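You operate a simulated robot arm through the tools that you are given. There is no shell and no other tool.

Carry out the task below with a simulated robot arm. There is one attempt and no reset: what you move stays moved.

JOB
Dip the green pen, write a line on the pink pad, then put the pen back and shut the inkwell.

The check looks at the end state, three seconds after you hand in, the way a careful person would. Anything else that was tipped, shoved, dropped, spilled or broken makes it a failure.

ROBOT AND FRAMES
A 6-joint arm with a two-finger parallel gripper, fixed in place. Base frame: the origin is on the floor under the middle of its stand, x ahead of it, y to its left, z up. Readings come in mm, degrees, newtons and seconds.
With the tool pointing down near the work surface it reaches from about 400 to 920 mm from the base axis. Its first joint turns from -115.0 to 115.0 degrees. Payload 3.43 kg.
The tool frame sits at the grasp point between the pads (the TCP): z along the fingers, y along the line on which they close. The tips reach 34 mm beyond it. Largest opening 128 mm; finger width 24, thickness 12; the body of the gripper, 48 by 130 mm, starts 96 mm behind the TCP.
Orientation is told as [roll, pitch, yaw] about the base's x, y, z axes, in that order, counted from this pose: with the fingers straight down and closing along the base's y, the tool's x points along the base's -x, its y along +y and its z along -z.

CONTROLS
- The arm moves only by the tool jog_arm. Its argument "increments" is a list of rows, each a list of 7 numbers: the closure, from 0 (fully open) to 1 (shut), then the shift along the base's x, y, z in m, then the turn, a rotation vector about the base's x, y, z in degrees. In form: [[claw, x, y, z, ax, ay, az], ...]. A call has 1 to 20 rows; each row shifts and turns the commanded pose from where the row before left it. Rows are played at 5 a second. More than 50 mm and 8.6 degrees between two rows, or a gripper value outside its range, and nothing of the call is played. Where a pose cannot be reached the arm comes as near as it can. A force on the tool above 90 N (or 10 N above the force at the start of the call, whichever is more), or a blocked arm, ends the call early, and 0.2 s more pass. Each finger travels about 108 mm/s and halts on what it meets, pressing with about 31 N; the grip force reading is that of the motor and also rises with nothing between the fingers. The clock runs only during rows and for 0.2 s after the last one: add rows that do not move to give the fingers time. It gives the time, the measured TCP pose, the force on the tool (base axes), the opening and the grip force at its end, in the units of the frame above (readings bear some noise), with the torque about the TCP (base axes, N m) and any sound that the robot's microphone picked up.
- Cameras (640 x 400 px; columns grow to the right, rows downward): "scene" is fixed at [400.8, 500.9, 1414.3]; the picture's right is [-0.99, 0.11, 0.00], its down [0.11, 0.93, -0.35] and it looks along [-0.04, -0.34, -0.94] (base axes); focal length 267 px, centre (320, 200). "wrist" rides on the gripper at [76, -11, -160] in the tool frame; the picture's right is [0.15, 0.99, 0.00], its down [-0.88, 0.13, -0.46] and it looks along [-0.45, 0.07, 0.89] (tool axes); focal length 234 px, centre (320, 200). There is no depth. A picture from a camera that has moved, and an enlarged one, comes with that camera's place and axes in the base frame and with its lens.
- get_image(camera): a new picture of that camera. It takes no simulated time.
- move_column(by): moves the trunk up (or, below 0, down) by that many mm; the arm rides with it, the base frame stays. It gives what a move gives, with no picture.
- enlarge(camera, box): a new picture of the part [left, top, right, bottom] of that camera's present view, enlarged. It takes no simulated time.
- close_job(): hands the job in; it is judged then, once.

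Nothing tells you positions but the pictures and the camera data. Unless the task says otherwise, let go and move clear before handing in.

The tools are called after "Request:" as a command line: name --pt "numbers of a row" for each row, then --argument value for the rest, lists and objects as JSON in quotes. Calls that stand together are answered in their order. jog_arm: Moves the arm, as the interface text tells. Its arguments: {"type":"object","properties":{"increments":{"type":"array","items":{"type":"array","items":{"type":"number"}}}},"required":["increments"]} The other tools are called the same way: move_column (by) moves the trunk up or down; get_image (camera) takes a picture; enlarge (camera, box) takes an enlarged picture of a part of a camera's view; close_job () hands the job in.

At the start:

```text
clock: 0.0
tool_pos: [356.2, 291.1, 1087.9]
tool_rot: [-0.1, 0.0, 0.0]
contact_force: [-0.3, -0.1, 0.5]
ft_torque: [0.02, -0.01, 0.0]
grip_width: 127.9
gripper_force: 0.1
trunk travel left (down, up): [-475.0, 315.0]
```

scene: 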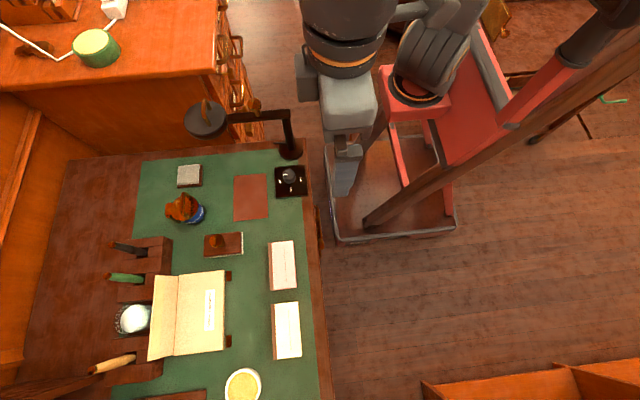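
wrist: 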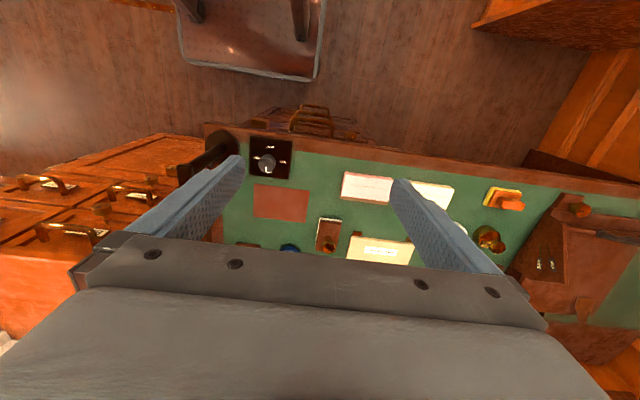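

I see a desk with a green mat, holding a pen rack, pads, an inkwell and other items. I'll look closer before moving anything.

Request:
enlarge --camera "scene" --box '[60, 220, 260, 400]'

Request:
enlarge --camera "scene" --box '[140, 80, 340, 260]'

Request:
enlarge --camera "scene" --box '[180, 220, 340, 400]'

Request:
enlarge --camera "wrist" --box '[200, 100, 640, 300]'

```text
2.22 times, centred on (160, 310) of scene
camera zoom: at [400.8, 500.9, 1414.3], right [-0.99, 0.11, 0.0], down [0.11, 0.93, -0.35], along [-0.04, -0.34, -0.94], focal length 592 px, centre (676, -44)
```

zoom: 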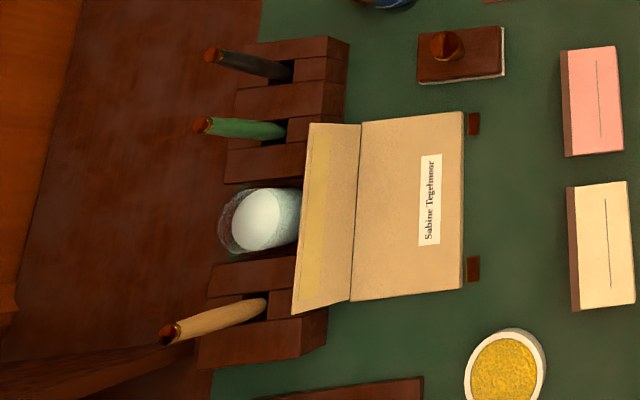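

```text
2.22 times, centred on (240, 170) of scene
camera zoom: at [400.8, 500.9, 1414.3], right [-0.99, 0.11, 0.0], down [0.11, 0.93, -0.35], along [-0.04, -0.34, -0.94], focal length 592 px, centre (498, 267)
```

zoom: 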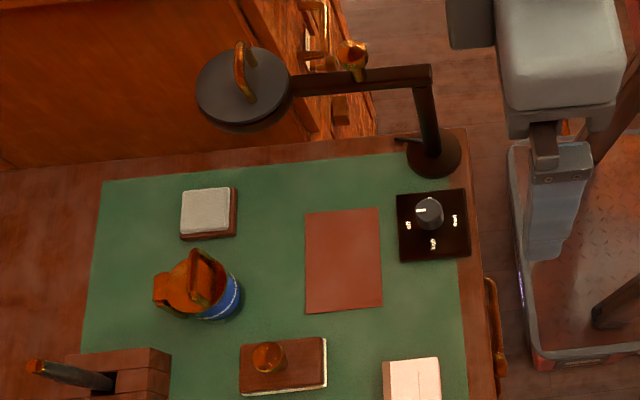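

```text
2.22 times, centred on (260, 310) of scene
camera zoom: at [400.8, 500.9, 1414.3], right [-0.99, 0.11, 0.0], down [0.11, 0.93, -0.35], along [-0.04, -0.34, -0.94], focal length 592 px, centre (453, -44)
```

zoom: 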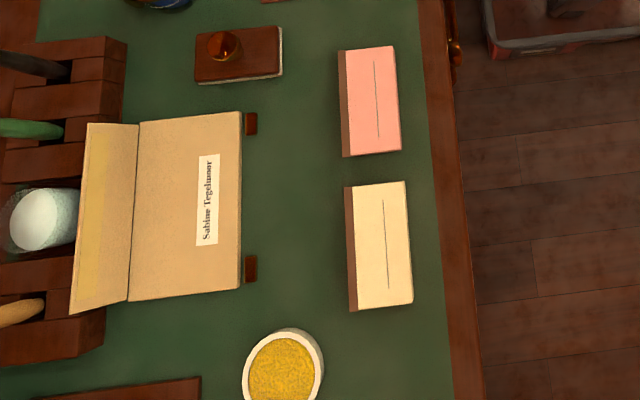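

```text
1.45 times, centred on (420, 200) of wrist
camera zoom: at [278.7, 280.4, 1247.0], right [-0.15, 0.99, 0.0], down [0.88, 0.13, 0.46], along [0.45, 0.07, -0.89], focal length 341 px, centre (174, 200)
```

zoom: 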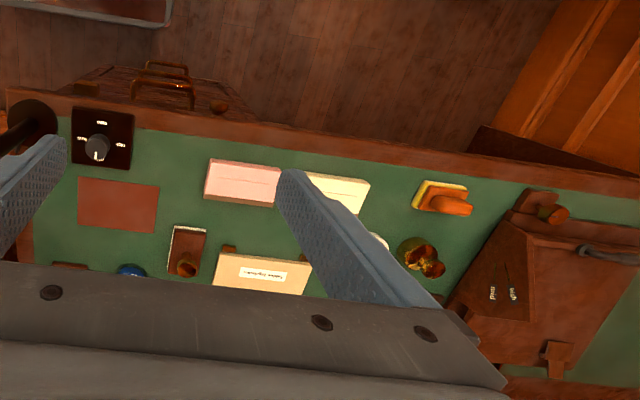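

The desk lies ahead-left of the base with its top near z≈750. The pink pad is near (480, 420), and the green pen stands in a rack near (800, 415). I'll move the wrist camera over the desk to see more.

Request:
jog_arm --pt "0 0.04 0.025 0 0 0 0" --pt "0 0.04 0.025 0 0 0 0" --pt "0 0.04 0.025 0 0 0 0" --pt "0 0.04 0.025 0 0 0 0" --pt "0 0 0 0 0 0 0"

Request:
get_image --camera "wrist"

Request:
get_image --camera "scene"

```text
clock: 1.2
tool_pos: [515.6, 390.8, 1087.1]
tool_rot: [0.0, 0.1, 0.0]
contact_force: [-0.1, -0.2, -0.5]
ft_torque: [-0.03, -0.01, 0.01]
grip_width: 127.8
gripper_force: 0.0
trunk travel left (down, up): [-475.0, 315.0]
```

```text
taken
camera wrist: at [438.1, 380.7, 1246.5], right [-0.15, 0.99, 0.0], down [0.88, 0.13, 0.46], along [0.45, 0.07, -0.89], focal length 234 px, centre (320, 200)
```

wrist: 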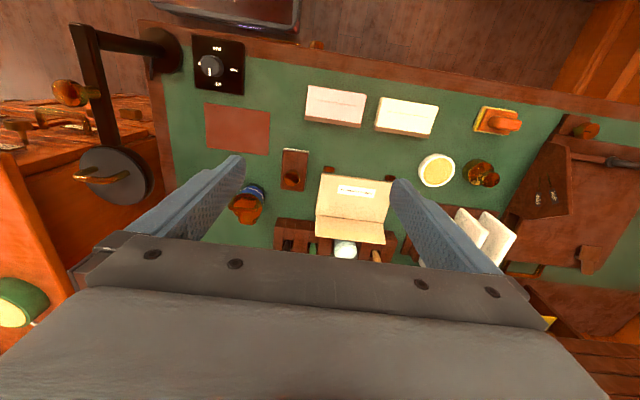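

```text
taken
```

scene: 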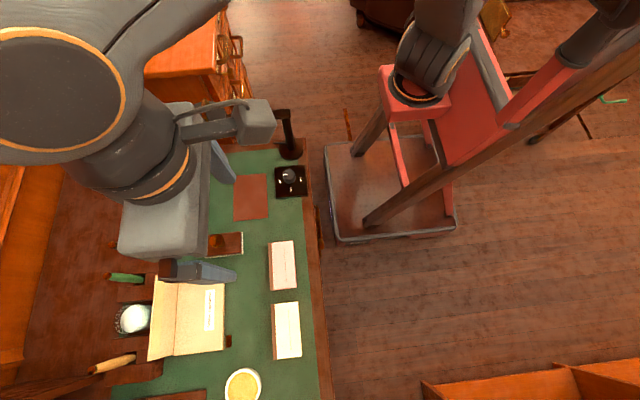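

The rack sits behind a folder on a stand, and there is a glass jar in the middle of the rack. I'll zoom in on the details.

Request:
enlarge --camera "wrist" --box '[220, 140, 420, 265]'

Request:
enlarge --camera "wrist" --box '[400, 90, 640, 280]'

Request:
enlarge --camera "wrist" --box '[60, 20, 260, 220]'

Request:
enlarge --camera "scene" --box '[80, 250, 180, 380]'

```text
3.20 times, centred on (320, 202) of wrist
camera zoom: at [438.1, 380.7, 1246.5], right [-0.15, 0.99, 0.0], down [0.88, 0.13, 0.46], along [0.45, 0.07, -0.89], focal length 749 px, centre (320, 192)
```

zoom: 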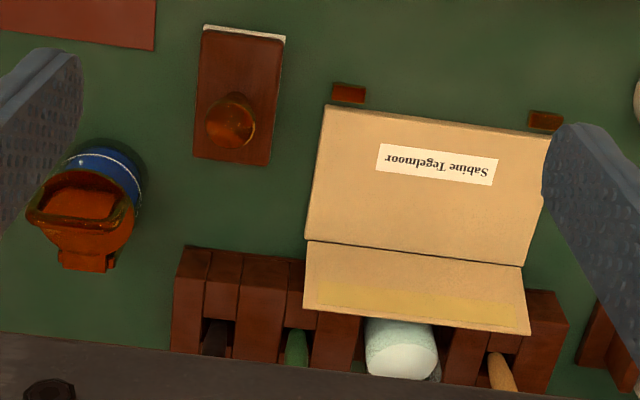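

```text
2.11 times, centred on (520, 185) of wrist
camera zoom: at [438.1, 380.7, 1246.5], right [-0.15, 0.99, 0.0], down [0.88, 0.13, 0.46], along [0.45, 0.07, -0.89], focal length 493 px, centre (-101, 232)
```

zoom: 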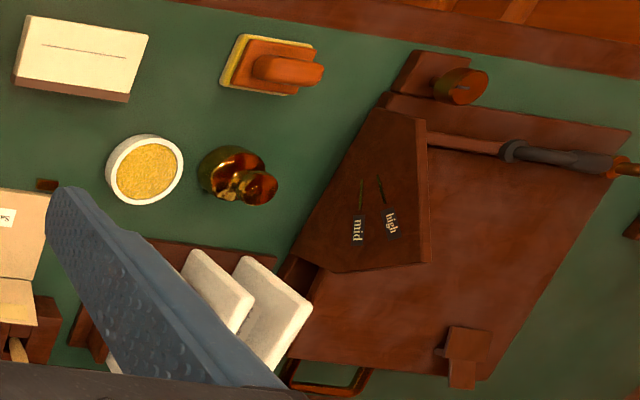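

```text
2.00 times, centred on (160, 120) of wrist
camera zoom: at [438.1, 380.7, 1246.5], right [-0.15, 0.99, 0.0], down [0.88, 0.13, 0.46], along [0.45, 0.07, -0.89], focal length 468 px, centre (640, 360)
```

zoom: 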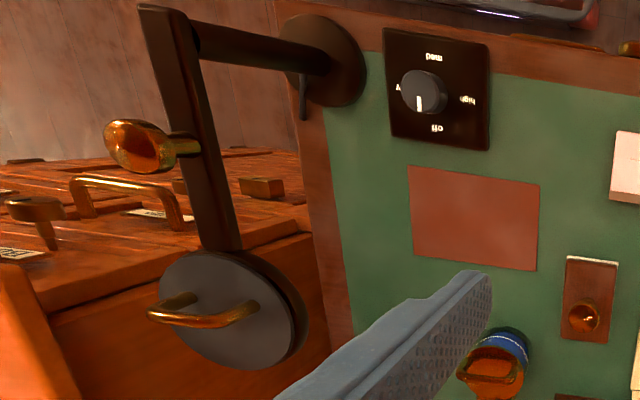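

```text
3.08 times, centred on (130, 315) of scene
camera zoom: at [400.8, 500.9, 1414.3], right [-0.99, 0.11, 0.0], down [0.11, 0.93, -0.35], along [-0.04, -0.34, -0.94], focal length 820 px, centre (905, -154)
```

zoom: 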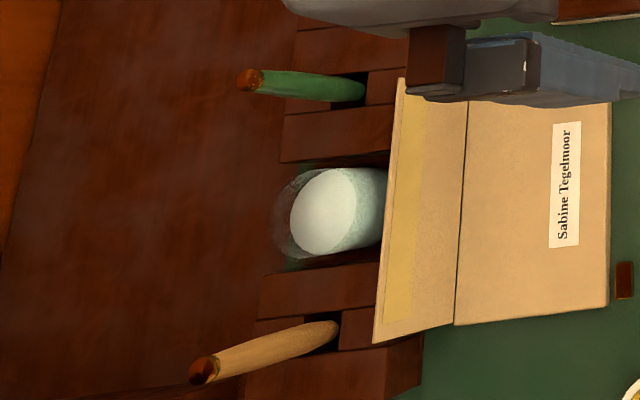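

The envelope on its stand partly overhangs the rack. I'll move further forward to look straight at the rack, the jar and the blue pot.

Request:
jog_arm --pt "0 0.04 0 0 0 0 0" --pt "0 0.04 0 0 0 0 0" --pt "0 0.04 0 0 0 0 0" --pt "0 0.04 0 0 0 0 0" --pt "0 0 0 0 0 0 0"

Request:
get_image --camera "wrist"

Request:
enlarge --camera "wrist" --box '[220, 60, 420, 240]'

Request:
enlarge --camera "wrist" --box '[120, 60, 320, 200]'

```text
clock: 2.4
tool_pos: [676.5, 390.6, 1087.1]
tool_rot: [0.0, 0.1, 0.1]
contact_force: [0.8, -0.9, -0.4]
ft_torque: [-0.03, 0.03, -0.04]
grip_width: 127.7
gripper_force: 0.0
trunk travel left (down, up): [-475.0, 315.0]
```

```text
taken
camera wrist: at [599.5, 379.5, 1246.8], right [-0.15, 0.99, 0.0], down [0.88, 0.13, 0.46], along [0.45, 0.07, -0.89], focal length 234 px, centre (320, 200)
```

wrist: 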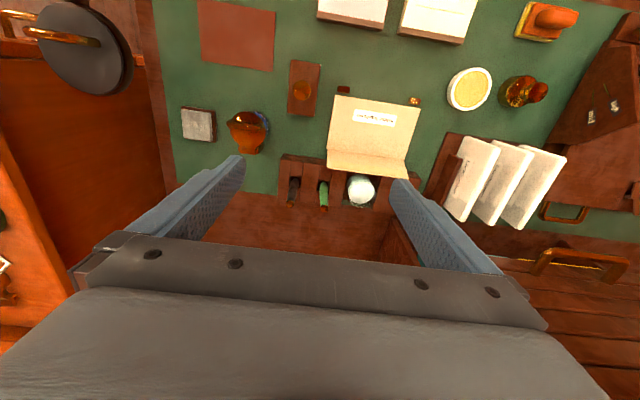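

```text
2.22 times, centred on (320, 150) of wrist
camera zoom: at [599.5, 379.5, 1246.8], right [-0.15, 0.99, 0.0], down [0.88, 0.13, 0.46], along [0.45, 0.07, -0.89], focal length 520 px, centre (320, 311)
```

zoom: 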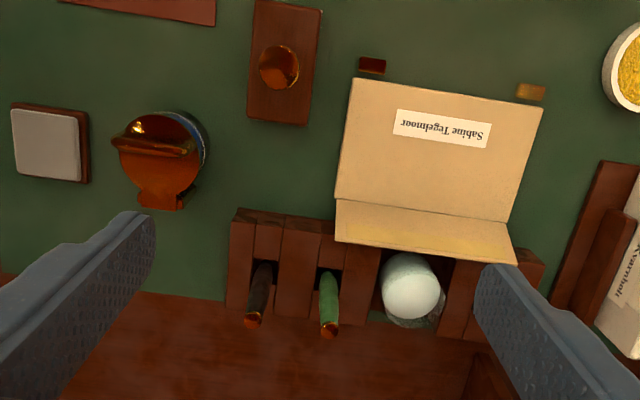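

```text
2.86 times, centred on (220, 130) of wrist
camera zoom: at [599.5, 379.5, 1246.8], right [-0.15, 0.99, 0.0], down [0.88, 0.13, 0.46], along [0.45, 0.07, -0.89], focal length 669 px, centre (606, 400)
```

zoom: 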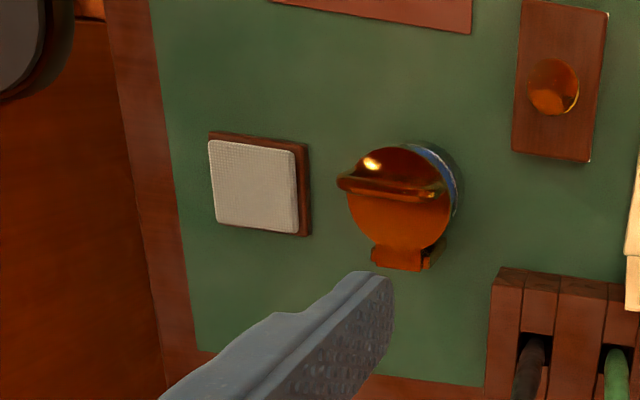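

The blue pot near (700, 265) has a bronze hinged lid with a bar handle, and the hinge is on the far side. I'll go for a lower, tilted view of the pot.

Request:
jog_arm --pt "0 -0.025 -0.028 -0.01 0 -6 0" --pt "0 -0.025 -0.028 -0.01 0 -6 0" --pt "0 -0.025 -0.028 -0.02 0 -6 0" --pt "0 -0.025 -0.028 -0.02 0 -6 0" --pt "0 -0.02 -0.02 -0.03 0 0 0" --pt "0 0 0 0 0 0 0"

Request:
get_image --camera "wrist"

Request:
enlarge --camera "wrist" --box '[220, 100, 420, 225]'

```text
clock: 3.8
tool_pos: [557.2, 260.3, 996.0]
tool_rot: [0.0, -23.9, 0.1]
contact_force: [0.4, -0.3, -0.5]
ft_torque: [0.03, 0.01, -0.01]
grip_width: 128.0
gripper_force: 0.2
trunk travel left (down, up): [-475.0, 315.0]
```

```text
taken
camera wrist: at [421.0, 250.1, 1112.8], right [-0.13, 0.99, -0.06], down [0.62, 0.13, 0.77], along [0.77, 0.07, -0.63], focal length 234 px, centre (320, 200)
```

wrist: 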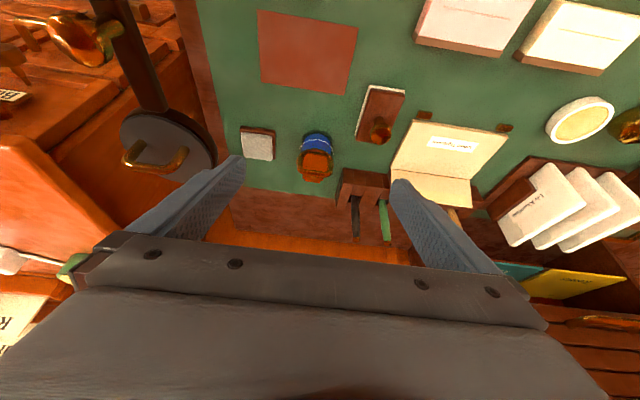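

```text
3.20 times, centred on (320, 162) of wrist
camera zoom: at [421.0, 250.1, 1112.8], right [-0.13, 0.99, -0.06], down [0.62, 0.13, 0.77], along [0.77, 0.07, -0.63], focal length 749 px, centre (320, 320)
```

zoom: 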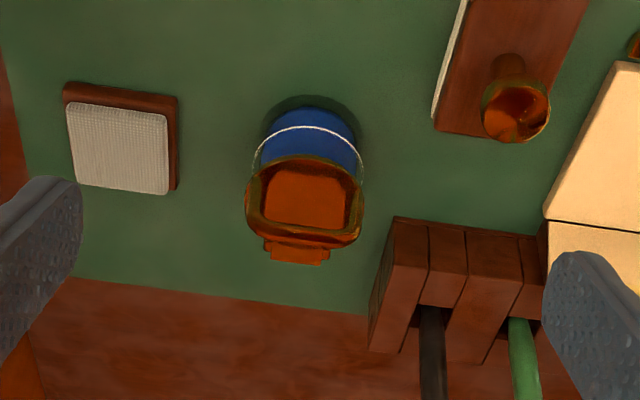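

The blue pot looks closed, with a bridge handle on its lid. I'll go closer to confirm, then look at the jar in the rack.

Request:
jog_arm --pt "0 0.0 0 -0.04 0 -4 0" --pt "0 0.0 0 -0.04 0 -4 0" --pt "0 0.0 0 -0.03 0 0 0" --pt "0 0 0 0 0 0 0"

Request:
get_image --camera "wrist"

Request:
enlarge --camera "wrist" --box '[240, 90, 400, 190]'

Request:
get_image --camera "scene"

```text
clock: 4.8
tool_pos: [554.8, 258.3, 886.7]
tool_rot: [-0.1, -32.1, 0.0]
contact_force: [0.9, 0.9, 0.6]
ft_torque: [-0.03, -0.01, -0.01]
grip_width: 127.9
gripper_force: 0.0
trunk travel left (down, up): [-475.0, 315.0]
```

```text
taken
camera wrist: at [404.6, 248.7, 982.2], right [-0.12, 0.99, -0.08], down [0.51, 0.13, 0.85], along [0.85, 0.07, -0.52], focal length 234 px, centre (320, 200)
```

wrist: 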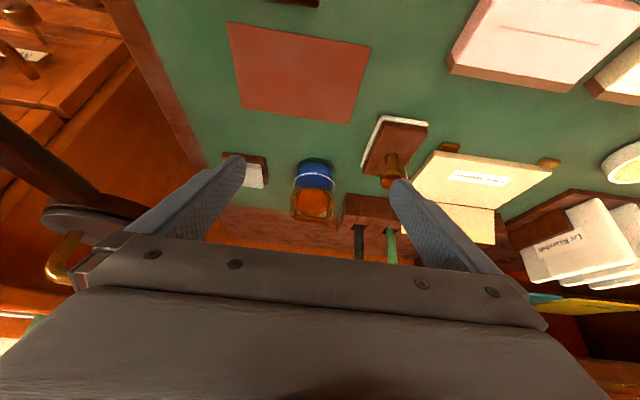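

```text
4.00 times, centred on (320, 140) of wrist
camera zoom: at [404.6, 248.7, 982.2], right [-0.12, 0.99, -0.08], down [0.51, 0.13, 0.85], along [0.85, 0.07, -0.52], focal length 937 px, centre (320, 440)
```

zoom: 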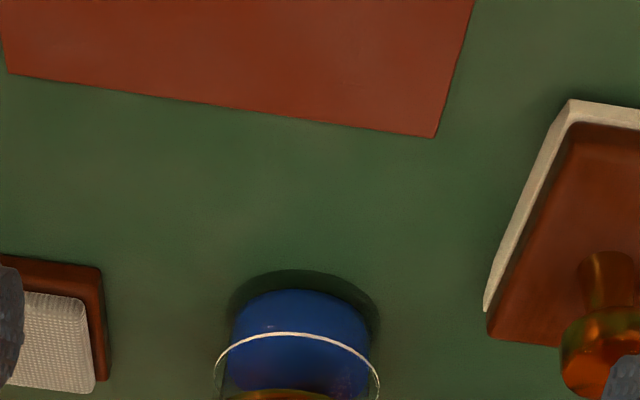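

```text
taken
```

scene: 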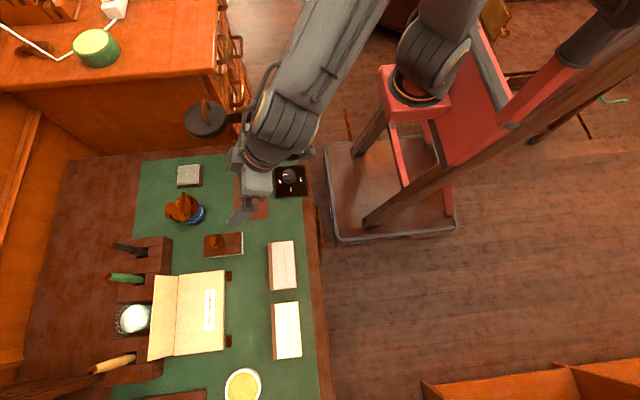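

The pot is glass with blue ink inside. I'll enlarge the lid.

Request:
enlarge --camera "wrist" --box '[270, 150, 360, 230]'

Request:
enlarge --camera "scene" --box '[150, 180, 220, 240]'

Request:
enlarge --camera "wrist" --box '[330, 130, 560, 280]'

```text
5.00 times, centred on (315, 190) of wrist
camera zoom: at [404.6, 248.7, 982.2], right [-0.12, 0.99, -0.08], down [0.51, 0.13, 0.85], along [0.85, 0.07, -0.52], focal length 1171 px, centre (345, 250)
```

zoom: 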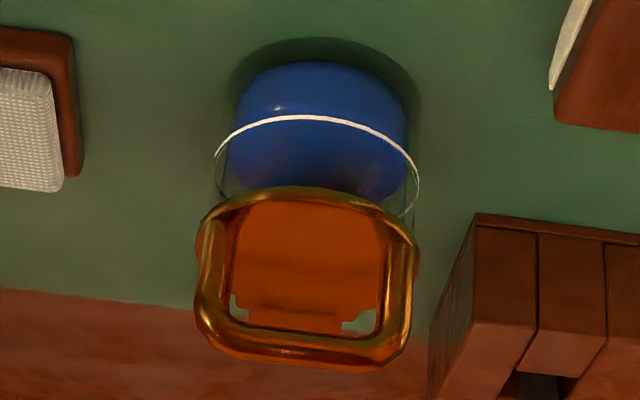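

```text
6.67 times, centred on (185, 210) of scene
camera zoom: at [400.8, 500.9, 1414.3], right [-0.99, 0.11, 0.0], down [0.11, 0.93, -0.35], along [-0.04, -0.34, -0.94], focal length 1778 px, centre (1220, 133)
```

zoom: 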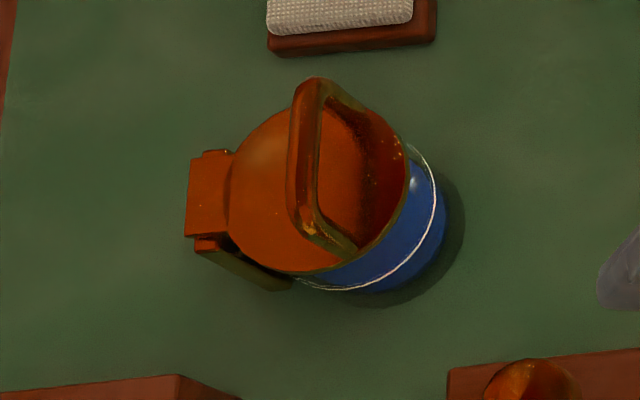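

```text
2.67 times, centred on (445, 205) of wrist
camera zoom: at [404.6, 248.7, 982.2], right [-0.12, 0.99, -0.08], down [0.51, 0.13, 0.85], along [0.85, 0.07, -0.52], focal length 624 px, centre (-13, 187)
```

zoom: 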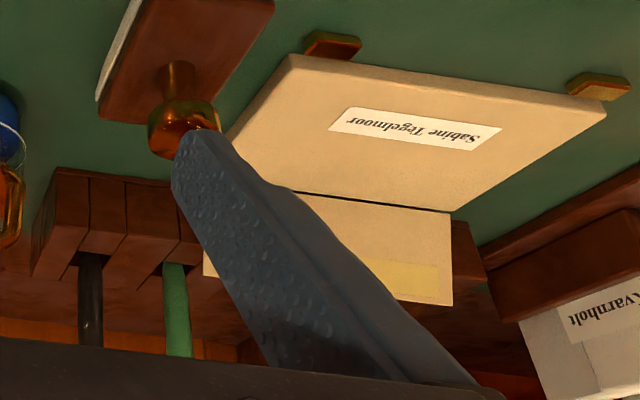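

The inkwell is the glass jar of blue ink, near (700, 265). Its bronze lid is closed, hinged at the +x side, with an arched handle spanning y. Next I'll inspect the rack, the pen and the other jar from above.

Request:
jog_arm --pt "0 0.0 0.0 0.045 0 4 0" --pt "0 0.0 0.02 0.045 0 7 0" --pt "0 0.02 0.04 0.02 0 7 0" --pt "0 0.03 0.04 0 0 7 0" --pt "0 0.03 0.04 0 0 7 0" --pt "0 0.03 0.03 0 0 0 0" --pt "0 0.03 0.0 0 0 0 0" --pt "0 0.0 0.0 0 0 0 0"

Request:
get_image --camera "wrist"

Request:
enlarge --camera "wrist" --box '[240, 110, 400, 230]'

```text
clock: 6.6
tool_pos: [695.2, 430.2, 997.1]
tool_rot: [0.0, 0.1, 0.0]
contact_force: [-0.2, 1.3, 0.4]
ft_torque: [0.0, 0.0, 0.0]
grip_width: 128.2
gripper_force: 0.0
trunk travel left (down, up): [-475.0, 315.0]
```

```text
taken
camera wrist: at [618.1, 420.1, 1157.5], right [-0.15, 0.99, 0.0], down [0.88, 0.13, 0.45], along [0.45, 0.07, -0.89], focal length 234 px, centre (320, 200)
```

wrist: 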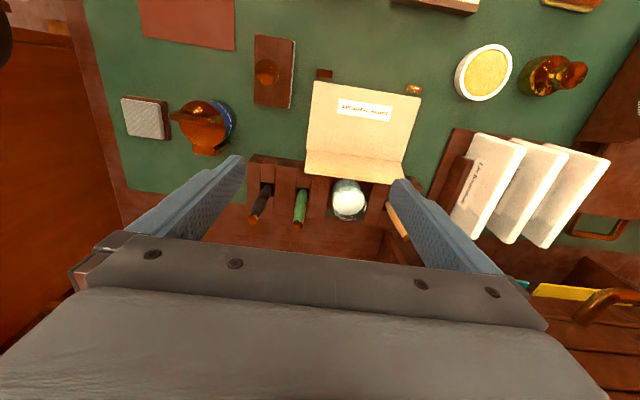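

```text
3.33 times, centred on (320, 170) of wrist
camera zoom: at [618.1, 420.1, 1157.5], right [-0.15, 0.99, 0.0], down [0.88, 0.13, 0.45], along [0.45, 0.07, -0.89], focal length 781 px, centre (320, 300)
```

zoom: 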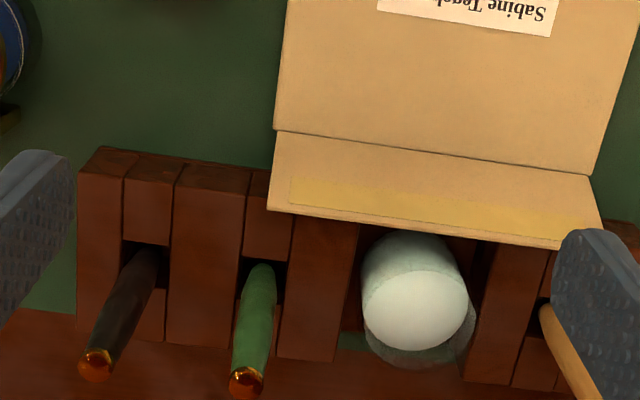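

The green pen stands vertically near (796, 418), with its top at z≈889 and the rack top at z≈787. On the inkwell lid, the handle bar is near (688, 263, 844), the lid top is at z≈808, and the hinge is near (740, 263, 800). The white-filled jar in the rack isn't needed. Next I'll yaw the gripper 90° up high, so the fingers can cage the bar from above and below, and view the inkwell from the side.

Request:
jog_arm --pt "0.4 -0.01 -0.02 0 0 0 -8" --pt "0.6 -0.01 -0.02 0 0 0 -8" --pt "0.8 -0.01 -0.02 0 0 0 -8" --pt "0.844 -0.01 -0.02 0 0 0 -8" --pt "0.844 -0.01 -0.02 0 0 0 -8" --pt "0.844 -0.01 -0.02 0 0 0 -8" --pt "0.844 -0.01 -0.02 0 0 0 -8" --pt "0.844 -0.01 -0.02 0 0 0 -8" --pt "0.844 -0.01 -0.007 0 0 0 -8" --pt "0.844 -0.01 0 0 0 0 -8" --pt "0.844 0 0 0 0 0 -8" --pt "0.844 0 0 0 0 0 -2" --pt "0.844 0 0 0 0 0 0"

Request:
get_image --camera "wrist"

Request:
get_image --camera "scene"

```text
clock: 9.4
tool_pos: [596.3, 261.2, 997.6]
tool_rot: [0.0, 0.0, -90.2]
contact_force: [0.0, 0.2, 0.7]
ft_torque: [0.0, -0.05, 0.01]
grip_width: 20.2
gripper_force: 0.1
trunk travel left (down, up): [-475.0, 315.0]
```

```text
taken
camera wrist: at [583.5, 338.3, 1157.4], right [0.99, 0.15, 0.0], down [0.13, -0.88, 0.46], along [0.07, -0.45, -0.89], focal length 234 px, centre (320, 200)
```

wrist: 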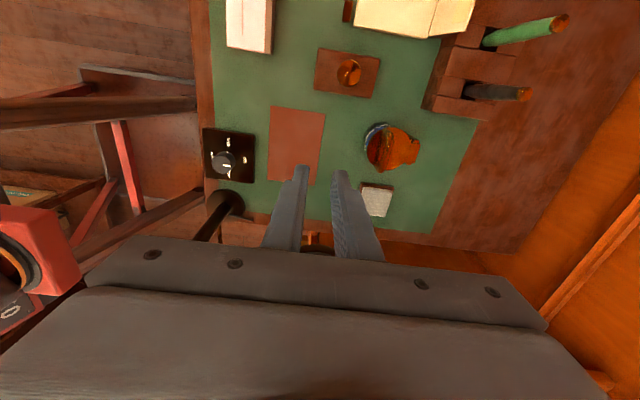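

```text
taken
```

scene: 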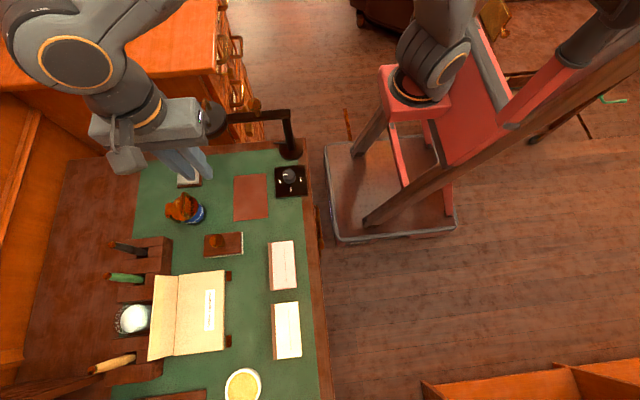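

The yaw works. Now I'll tilt the tool forward by 50° and come down toward a standoff in front of the handle.

Request:
jog_arm --pt "0.844 0 0 -0.01 0 -8 0" --pt "0.844 0 0 -0.01 0 -8 0" --pt "0.844 0 0 -0.01 0 -8 0" --pt "0.844 0 0 -0.015 0 -8 0" --pt "0.844 0 0 -0.015 0 -8 0" --pt "0.844 0 0 -0.015 0 -8 0" --pt "0.844 0 0 -0.0 0 -2 0" --pt "0.844 0 0 0 0 0 0"

Request:
get_image --camera "wrist"

Request:
get_image --camera "scene"

```text
clock: 11.2
tool_pos: [595.8, 261.5, 938.8]
tool_rot: [39.6, 0.0, -89.8]
contact_force: [-0.2, 0.8, 0.6]
ft_torque: [-0.01, -0.01, 0.01]
grip_width: 20.3
gripper_force: 0.0
out of reach, approached as far as the arm can: row 6
trunk travel left (down, up): [-475.0, 315.0]
```

```text
taken
camera wrist: at [483.6, 338.5, 1054.5], right [0.76, 0.15, 0.63], down [-0.19, -0.88, 0.43], along [0.62, -0.45, -0.64], focal length 234 px, centre (320, 200)
```

wrist: 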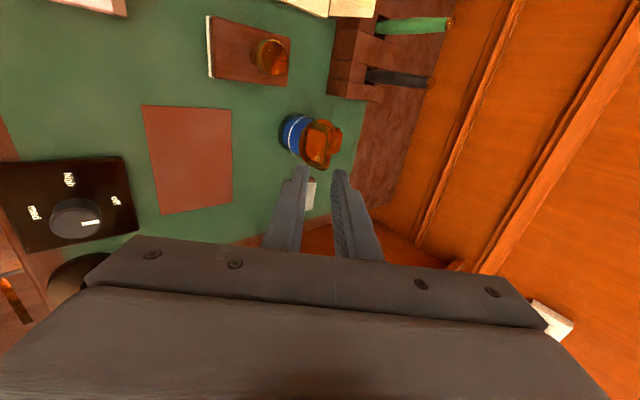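

```text
taken
```

scene: 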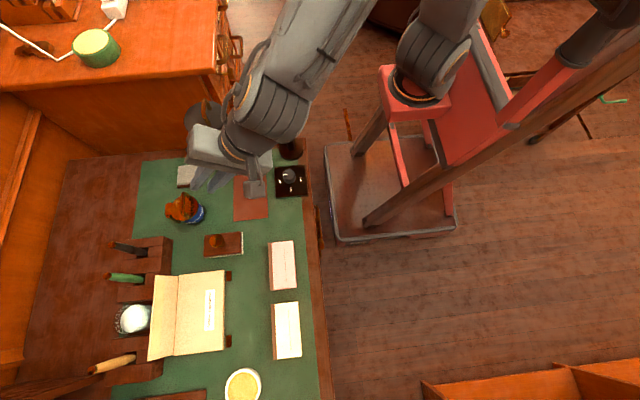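

The tilt stopped at 40°, which is enough. I'll zoom in to refine the handle and hinge geometry.

Request:
enlarge --camera "wrist" --box '[265, 95, 365, 185]'

Request:
jog_arm --pt "0.844 0 0 0 0 0 0"

```text
4.44 times, centred on (315, 140) of wrist
camera zoom: at [483.6, 338.5, 1054.5], right [0.76, 0.15, 0.63], down [-0.19, -0.88, 0.43], along [0.62, -0.45, -0.64], focal length 1041 px, centre (342, 467)
```

zoom: 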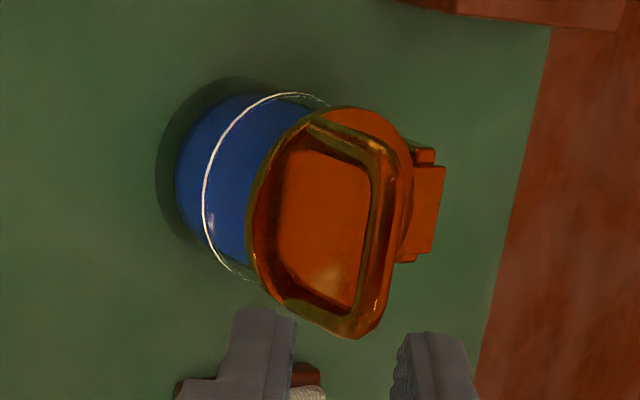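

```text
clock: 11.6
tool_pos: [595.4, 262.0, 937.8]
tool_rot: [39.7, 0.0, -89.7]
contact_force: [-0.1, -0.1, 0.5]
ft_torque: [-0.01, 0.03, 0.0]
grip_width: 20.0
gripper_force: 0.0
trunk travel left (down, up): [-475.0, 315.0]
```

The geometry agrees: bar at about (688, 264, 843), hinge axis at about (741, 261, 801). I'll move to a standoff along the tool axis.

Request:
jog_arm --pt "0.844 0.017 0.002 -0.013 0 0 0" --pt "0.844 0.0176 0 -0.013 0 0 0" --pt "0.844 0 0 0 0 0 0"

Request:
get_image --camera "wrist"

Request:
enlarge --camera "wrist" --box '[260, 110, 380, 230]'

```text
clock: 12.4
tool_pos: [639.7, 259.2, 934.2]
tool_rot: [41.1, -0.2, -89.6]
contact_force: [0.3, 0.0, -0.5]
ft_torque: [0.01, 0.02, -0.02]
grip_width: 20.1
gripper_force: 0.2
out of reach, approached as far as the arm can: row 1, 2
trunk travel left (down, up): [-475.0, 315.0]
```

```text
taken
camera wrist: at [525.5, 336.0, 1047.4], right [0.74, 0.15, 0.65], down [-0.2, -0.88, 0.43], along [0.64, -0.45, -0.63], focal length 234 px, centre (320, 200)
```

wrist: 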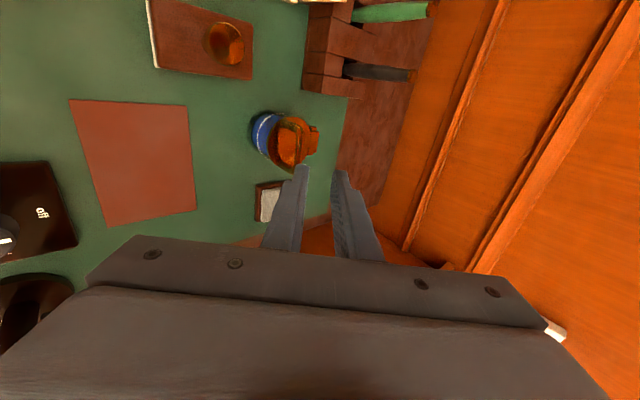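

```text
3.33 times, centred on (320, 170) of wrist
camera zoom: at [525.5, 336.0, 1047.4], right [0.74, 0.15, 0.65], down [-0.2, -0.88, 0.43], along [0.64, -0.45, -0.63], focal length 781 px, centre (320, 300)
```

zoom: 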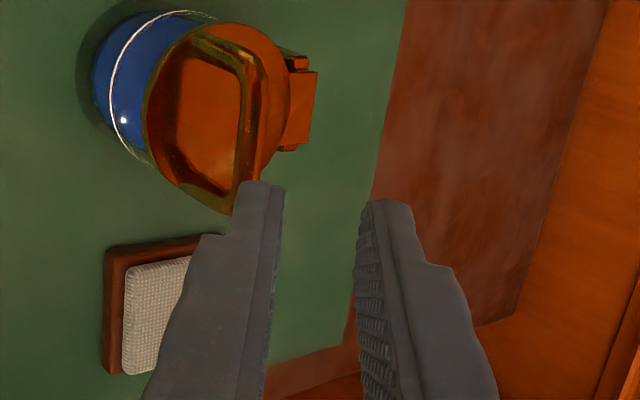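

The commanded pose went beyond a joint limit at 50° tilt. I'll bring the command back to 40° and check whether that standoff is reachable.

Request:
jog_arm --pt "0.844 0 0 0 0 5 0" --pt "0.844 0 0 0 0 5 0" --pt "0.844 0 0 0 0 0 0"

```text
clock: 13.2
tool_pos: [641.2, 259.0, 934.8]
tool_rot: [31.4, 0.0, -89.8]
contact_force: [-0.2, -1.2, -0.5]
ft_torque: [-0.06, 0.0, 0.01]
grip_width: 19.9
gripper_force: 0.0
trunk travel left (down, up): [-475.0, 315.0]
```

The reach limit looks tied to the −90° yaw, probably a wrist joint limit. I'll level out, rise, and try the opposite yaw (+90°), which is an equivalent finger arrangement.

Request:
jog_arm --pt "0.844 -0.02 0 0.02 0 8 0" --pt "0.844 -0.02 0 0.02 0 8 0" --pt "0.844 0 0 0.02 0 8 0" --pt "0.844 0 0 0.01 0 7.4 0" --pt "0.844 0 0 0 0 0 0"

Request:
jog_arm --pt "0.844 0 0 0 0 0 8.5" --pt "0.844 0 0 0 0 0 8.5" --pt "0.844 0 0 0 0 0 8.5" --pt "0.844 0 0 0 0 0 8.5" --pt "0.844 0 0 0 0 0 8.5" --pt "0.844 0 0 0 0 0 8.5" --pt "0.844 0 0 0 0 0 8.5" --pt "0.844 0 0 0 0 0 8.5" --pt "0.844 0 0 0 0 0 8.5" --pt "0.844 0 0 0 0 0 8.5" --pt "0.844 0 0 0 0 0 8.5" --pt "0.844 0 0 0 0 0 8.5" --pt "0.844 0 0 0 0 0 8.5" --pt "0.844 0 0 0 0 0 8.5" --pt "0.844 0 0 0 0 0 8.5" --pt "0.844 0 0 0 0 0 8.5" --pt "0.844 0 0 0 0 0 8.5" --pt "0.844 0 0 0 0 0 8.5" --pt "0.844 0 0 0 0 0 8.5" --pt "0.844 0 0 0 0 0 8.5"

```text
clock: 14.4
tool_pos: [601.9, 259.4, 1003.5]
tool_rot: [0.1, 0.1, -89.8]
contact_force: [-0.2, -0.4, 0.5]
ft_torque: [-0.04, -0.02, -0.01]
grip_width: 20.2
gripper_force: 0.1
trunk travel left (down, up): [-475.0, 315.0]
```

```text
clock: 18.6
tool_pos: [600.0, 260.2, 1003.6]
tool_rot: [0.1, 0.1, 80.3]
contact_force: [-0.2, 0.6, -0.3]
ft_torque: [0.01, 0.0, 0.01]
grip_width: 19.9
gripper_force: 0.0
trunk travel left (down, up): [-475.0, 315.0]
```

Yaw is at +80° without trouble. I'll finish the turn and tilt forward again.

Request:
jog_arm --pt "0.844 0 0 0 0 0 5" --pt "0.844 0 0 0 0 0 4.7" --pt "0.844 0 0 -0.01 0 -8 0" --pt "0.844 0 0 -0.01 0 -8 0" --pt "0.844 0 0 -0.01 0 -8 0" --pt "0.844 0 0 -0.01 0 -8 0" --pt "0.844 0 0 -0.01 0 -8 0" --pt "0.844 0 0 0 0 0 0"

Request:
get_image --camera "wrist"

Request:
get_image --camera "scene"

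```text
clock: 20.4
tool_pos: [599.9, 262.3, 952.9]
tool_rot: [-39.9, -0.1, 89.9]
contact_force: [-0.3, -0.3, 1.3]
ft_torque: [-0.01, -0.02, -0.04]
grip_width: 19.8
gripper_force: 0.1
trunk travel left (down, up): [-475.0, 315.0]
```

```text
taken
camera wrist: at [504.4, 186.5, 1082.7], right [-0.76, -0.14, -0.63], down [-0.39, 0.88, 0.27], along [0.52, 0.45, -0.73], focal length 234 px, centre (320, 200)
```

wrist: 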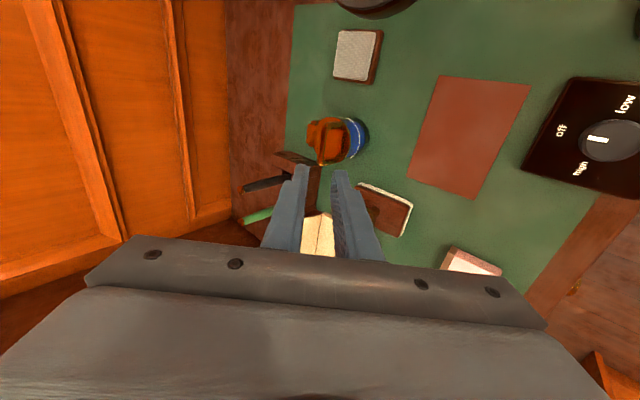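

```text
taken
```

scene: 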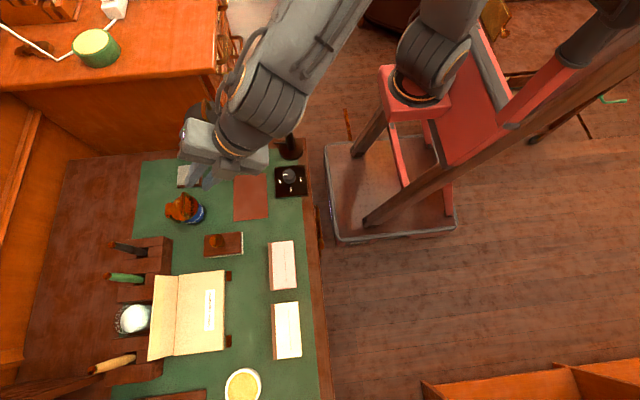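

Tilt −40° is reached at yaw +90°. Now I'll go to the standoff at (630, 264, 912).

Request:
jog_arm --pt "0.844 0.015 0.001 -0.02 0 0 0" --pt "0.844 0.015 0.001 -0.021 0 0 0" --pt "0.844 0 0 0 0 0 0"

Request:
get_image --camera "wrist"

Request:
enlarge --camera "wrist" --box '[260, 90, 400, 230]'

```text
clock: 21.2
tool_pos: [629.6, 263.6, 910.7]
tool_rot: [-39.8, 0.0, 89.8]
contact_force: [-0.8, 0.2, 0.2]
ft_torque: [0.02, -0.05, 0.0]
grip_width: 20.0
gripper_force: 0.0
trunk travel left (down, up): [-475.0, 315.0]
```

```text
taken
camera wrist: at [534.6, 187.3, 1040.0], right [-0.76, -0.14, -0.63], down [-0.39, 0.88, 0.27], along [0.52, 0.45, -0.73], focal length 234 px, centre (320, 200)
```

wrist: 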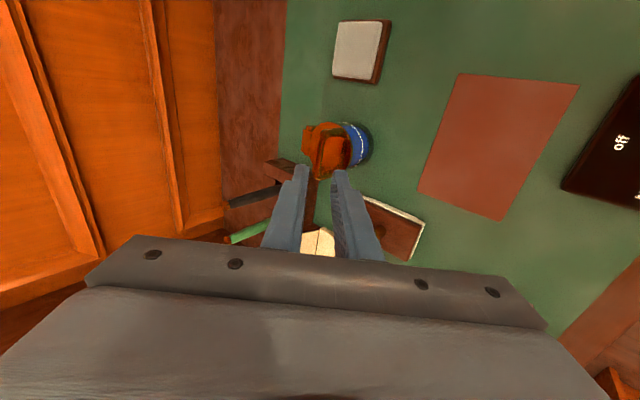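

```text
2.86 times, centred on (330, 160) of wrist
camera zoom: at [534.6, 187.3, 1040.0], right [-0.76, -0.14, -0.63], down [-0.39, 0.88, 0.27], along [0.52, 0.45, -0.73], focal length 669 px, centre (291, 314)
```

zoom: 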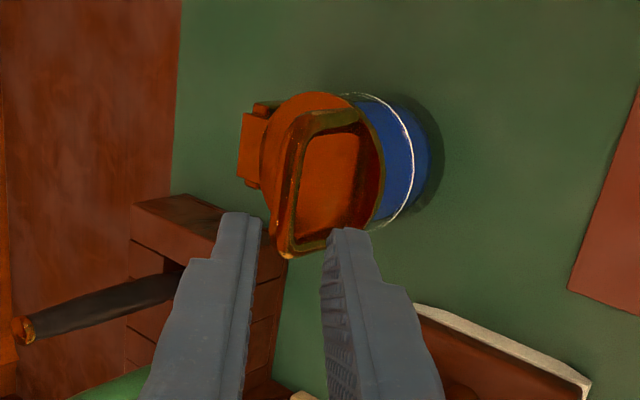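

The slot between the fingers is aligned with the bar. I'll advance along the tool axis in stages, first 50 mm.

Request:
jog_arm --pt "0.844 0.0107 0 -0.0128 0 0 0" --pt "0.844 0.0107 0 -0.0128 0 0 0" --pt "0.844 0.0107 0 -0.0128 0 0 0" --pt "0.844 0 0 0 0 0 0"

Request:
enlarge --camera "wrist" --box '[260, 110, 380, 230]'

Request:
enlarge --camera "scene" --box '[150, 170, 230, 240]'

```text
clock: 22.2
tool_pos: [663.0, 263.7, 872.2]
tool_rot: [-39.7, 0.0, 89.8]
contact_force: [-0.2, -0.5, -0.4]
ft_torque: [0.03, 0.0, -0.04]
grip_width: 20.1
gripper_force: 0.0
trunk travel left (down, up): [-475.0, 315.0]
```

```text
3.33 times, centred on (320, 170) of wrist
camera zoom: at [567.1, 188.1, 1002.6], right [-0.76, -0.14, -0.63], down [-0.39, 0.88, 0.27], along [0.52, 0.45, -0.73], focal length 781 px, centre (320, 300)
```

zoom: 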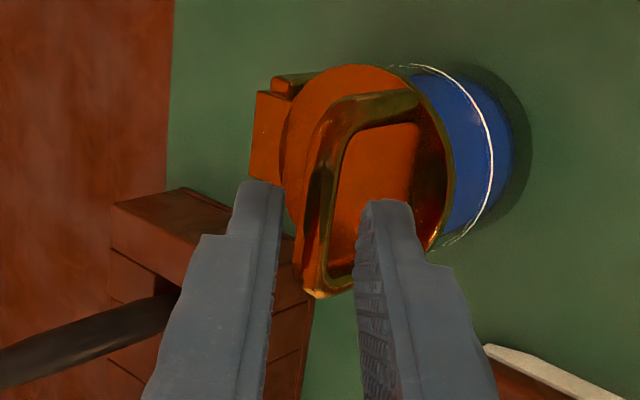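

```text
5.71 times, centred on (190, 205) of scene
camera zoom: at [400.8, 500.9, 1414.3], right [-0.99, 0.11, 0.0], down [0.11, 0.93, -0.35], along [-0.04, -0.34, -0.94], focal length 1524 px, centre (1063, 171)
```

zoom: 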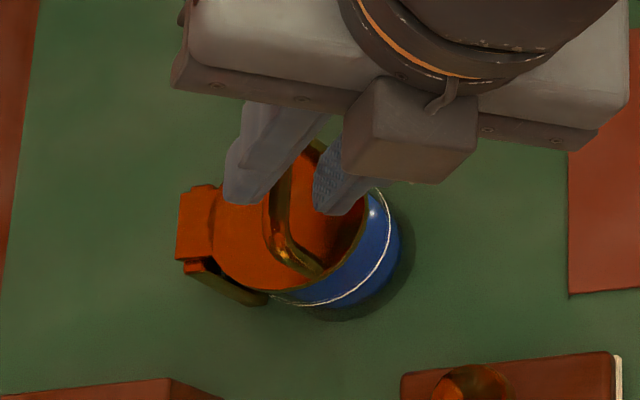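

The bar is nicely between the two fingers. I'll advance the last ~19 mm and check the contact forces.

Request:
jog_arm --pt "0.844 0.006 -0.001 -0.0072 0 0 0" --pt "0.844 0.006 0 -0.0072 0 0 0" --pt "0.844 0 0 0 0 0 0"

Request:
enlarge --camera "wrist" --box '[260, 110, 380, 230]'

Request:
enlarge --camera "scene" --box '[150, 170, 230, 240]'

```text
clock: 23.0
tool_pos: [675.0, 262.8, 858.2]
tool_rot: [-39.8, 0.0, 89.7]
contact_force: [1.0, -0.7, 0.2]
ft_torque: [0.01, -0.02, 0.03]
grip_width: 20.1
gripper_force: 0.1
trunk travel left (down, up): [-475.0, 315.0]
```

```text
3.33 times, centred on (320, 170) of wrist
camera zoom: at [579.1, 187.2, 988.7], right [-0.76, -0.14, -0.63], down [-0.39, 0.88, 0.27], along [0.52, 0.45, -0.73], focal length 781 px, centre (320, 300)
```

zoom: 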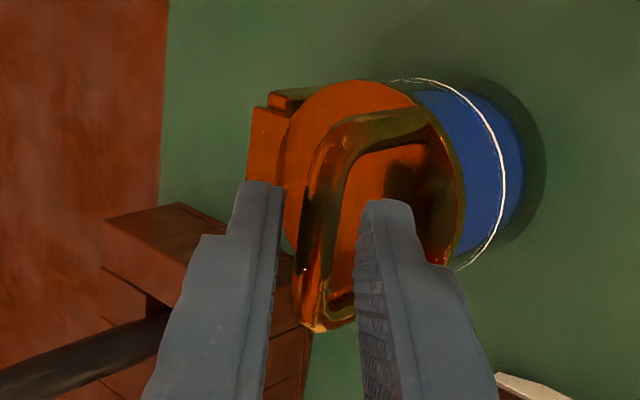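

```text
5.71 times, centred on (190, 205) of scene
camera zoom: at [400.8, 500.9, 1414.3], right [-0.99, 0.11, 0.0], down [0.11, 0.93, -0.35], along [-0.04, -0.34, -0.94], focal length 1524 px, centre (1063, 171)
```

zoom: 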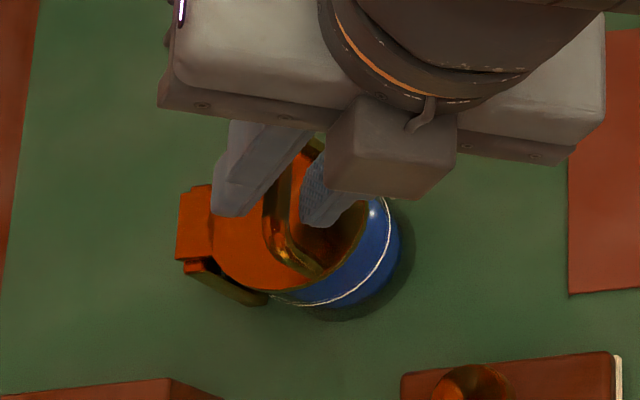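

The lower finger is inside the arch with no contact force. I'll begin opening by moving along the hinge arc, first to about 20°.

Request:
jog_arm --pt "0.844 0.005 0 0.003 0 2 0" --pt "0.844 0.0066 0 0.005 0 2.6 0" --pt "0.844 0.0066 0 0.0052 0 2.7 0" --pt "0.844 0.0066 0 0.0052 0 2.7 0" --pt "0.844 0 0 0 0 0 0"

Request:
enlarge --camera "wrist" --box '[260, 110, 380, 230]'

Request:
enlarge --camera "scene" --box '[150, 170, 230, 240]'

```text
clock: 24.2
tool_pos: [698.9, 262.1, 877.4]
tool_rot: [-29.7, 0.0, 89.8]
contact_force: [-0.1, -0.3, -0.8]
ft_torque: [0.02, 0.02, 0.02]
grip_width: 19.9
gripper_force: 0.1
trunk travel left (down, up): [-475.0, 315.0]
```

```text
3.33 times, centred on (320, 170) of wrist
camera zoom: at [628.0, 187.1, 1022.3], right [-0.86, -0.14, -0.49], down [-0.34, 0.88, 0.33], along [0.39, 0.45, -0.81], focal length 781 px, centre (320, 300)
```

zoom: 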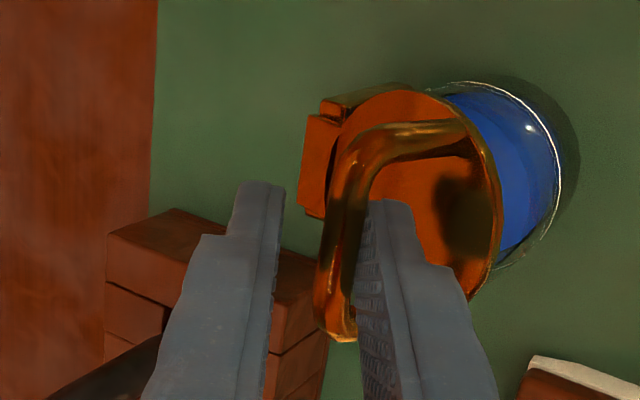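

```text
5.71 times, centred on (190, 205) of scene
camera zoom: at [400.8, 500.9, 1414.3], right [-0.99, 0.11, 0.0], down [0.11, 0.93, -0.35], along [-0.04, -0.34, -0.94], focal length 1524 px, centre (1063, 171)
```

zoom: 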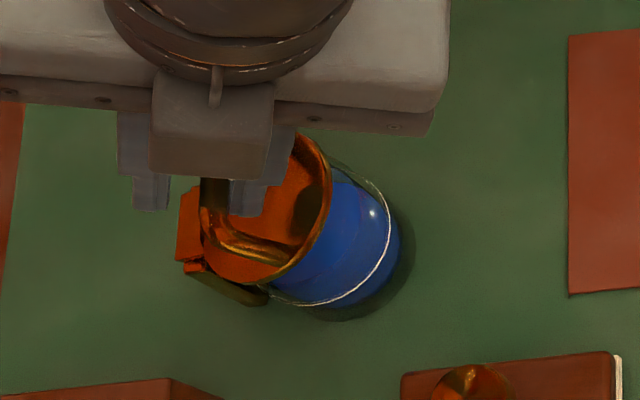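

The lid is opening and the inkwell hasn't moved. I'll continue along the arc to about 60°.

Request:
jog_arm --pt "0.844 0.0065 0 0.0025 0 2.5 0" --pt "0.844 0.0065 0 0.0023 0 2.5 0" --pt "0.844 0.0065 0 0.002 0 2.5 0" --pt "0.844 0.0065 0 0.0018 0 2.5 0" --pt "0.844 0.0067 0 0.0008 0 2.5 0" --pt "0.844 0.0067 0 0.0004 0 2.5 0" --pt "0.844 0.0067 0 0 0 2.5 0" --pt "0.844 0.0067 0 -0.0004 0 2.5 0" --pt "0.844 0 0 0 0 0 0"

Request:
enlarge --camera "wrist" --box '[260, 90, 400, 230]'

Request:
enlarge --camera "scene" --box '[150, 170, 230, 240]'

```text
clock: 26.2
tool_pos: [750.8, 262.2, 886.9]
tool_rot: [-9.8, 0.0, 89.8]
contact_force: [-0.2, 0.1, 0.1]
ft_torque: [-0.01, 0.0, 0.03]
grip_width: 19.8
gripper_force: 0.1
trunk travel left (down, up): [-475.0, 315.0]
```

```text
2.86 times, centred on (330, 160) of wrist
camera zoom: at [734.4, 187.1, 1046.5], right [-0.98, -0.14, -0.17], down [-0.2, 0.88, 0.43], along [0.09, 0.45, -0.89], focal length 669 px, centre (291, 314)
```

zoom: 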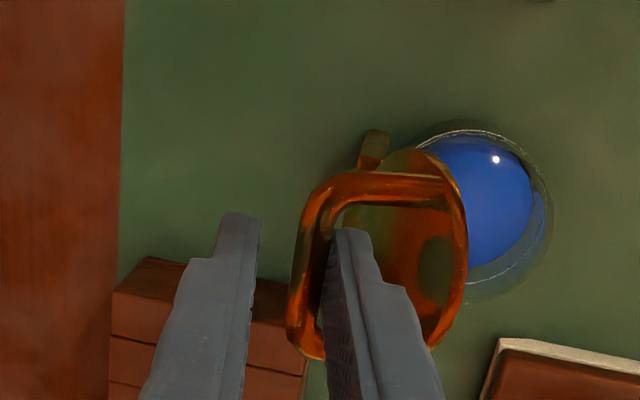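

```text
5.71 times, centred on (190, 205) of scene
camera zoom: at [400.8, 500.9, 1414.3], right [-0.99, 0.11, 0.0], down [0.11, 0.93, -0.35], along [-0.04, -0.34, -0.94], focal length 1524 px, centre (1063, 171)
```

zoom: 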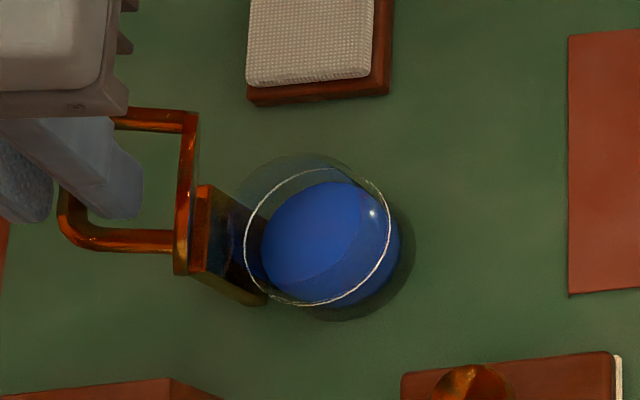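

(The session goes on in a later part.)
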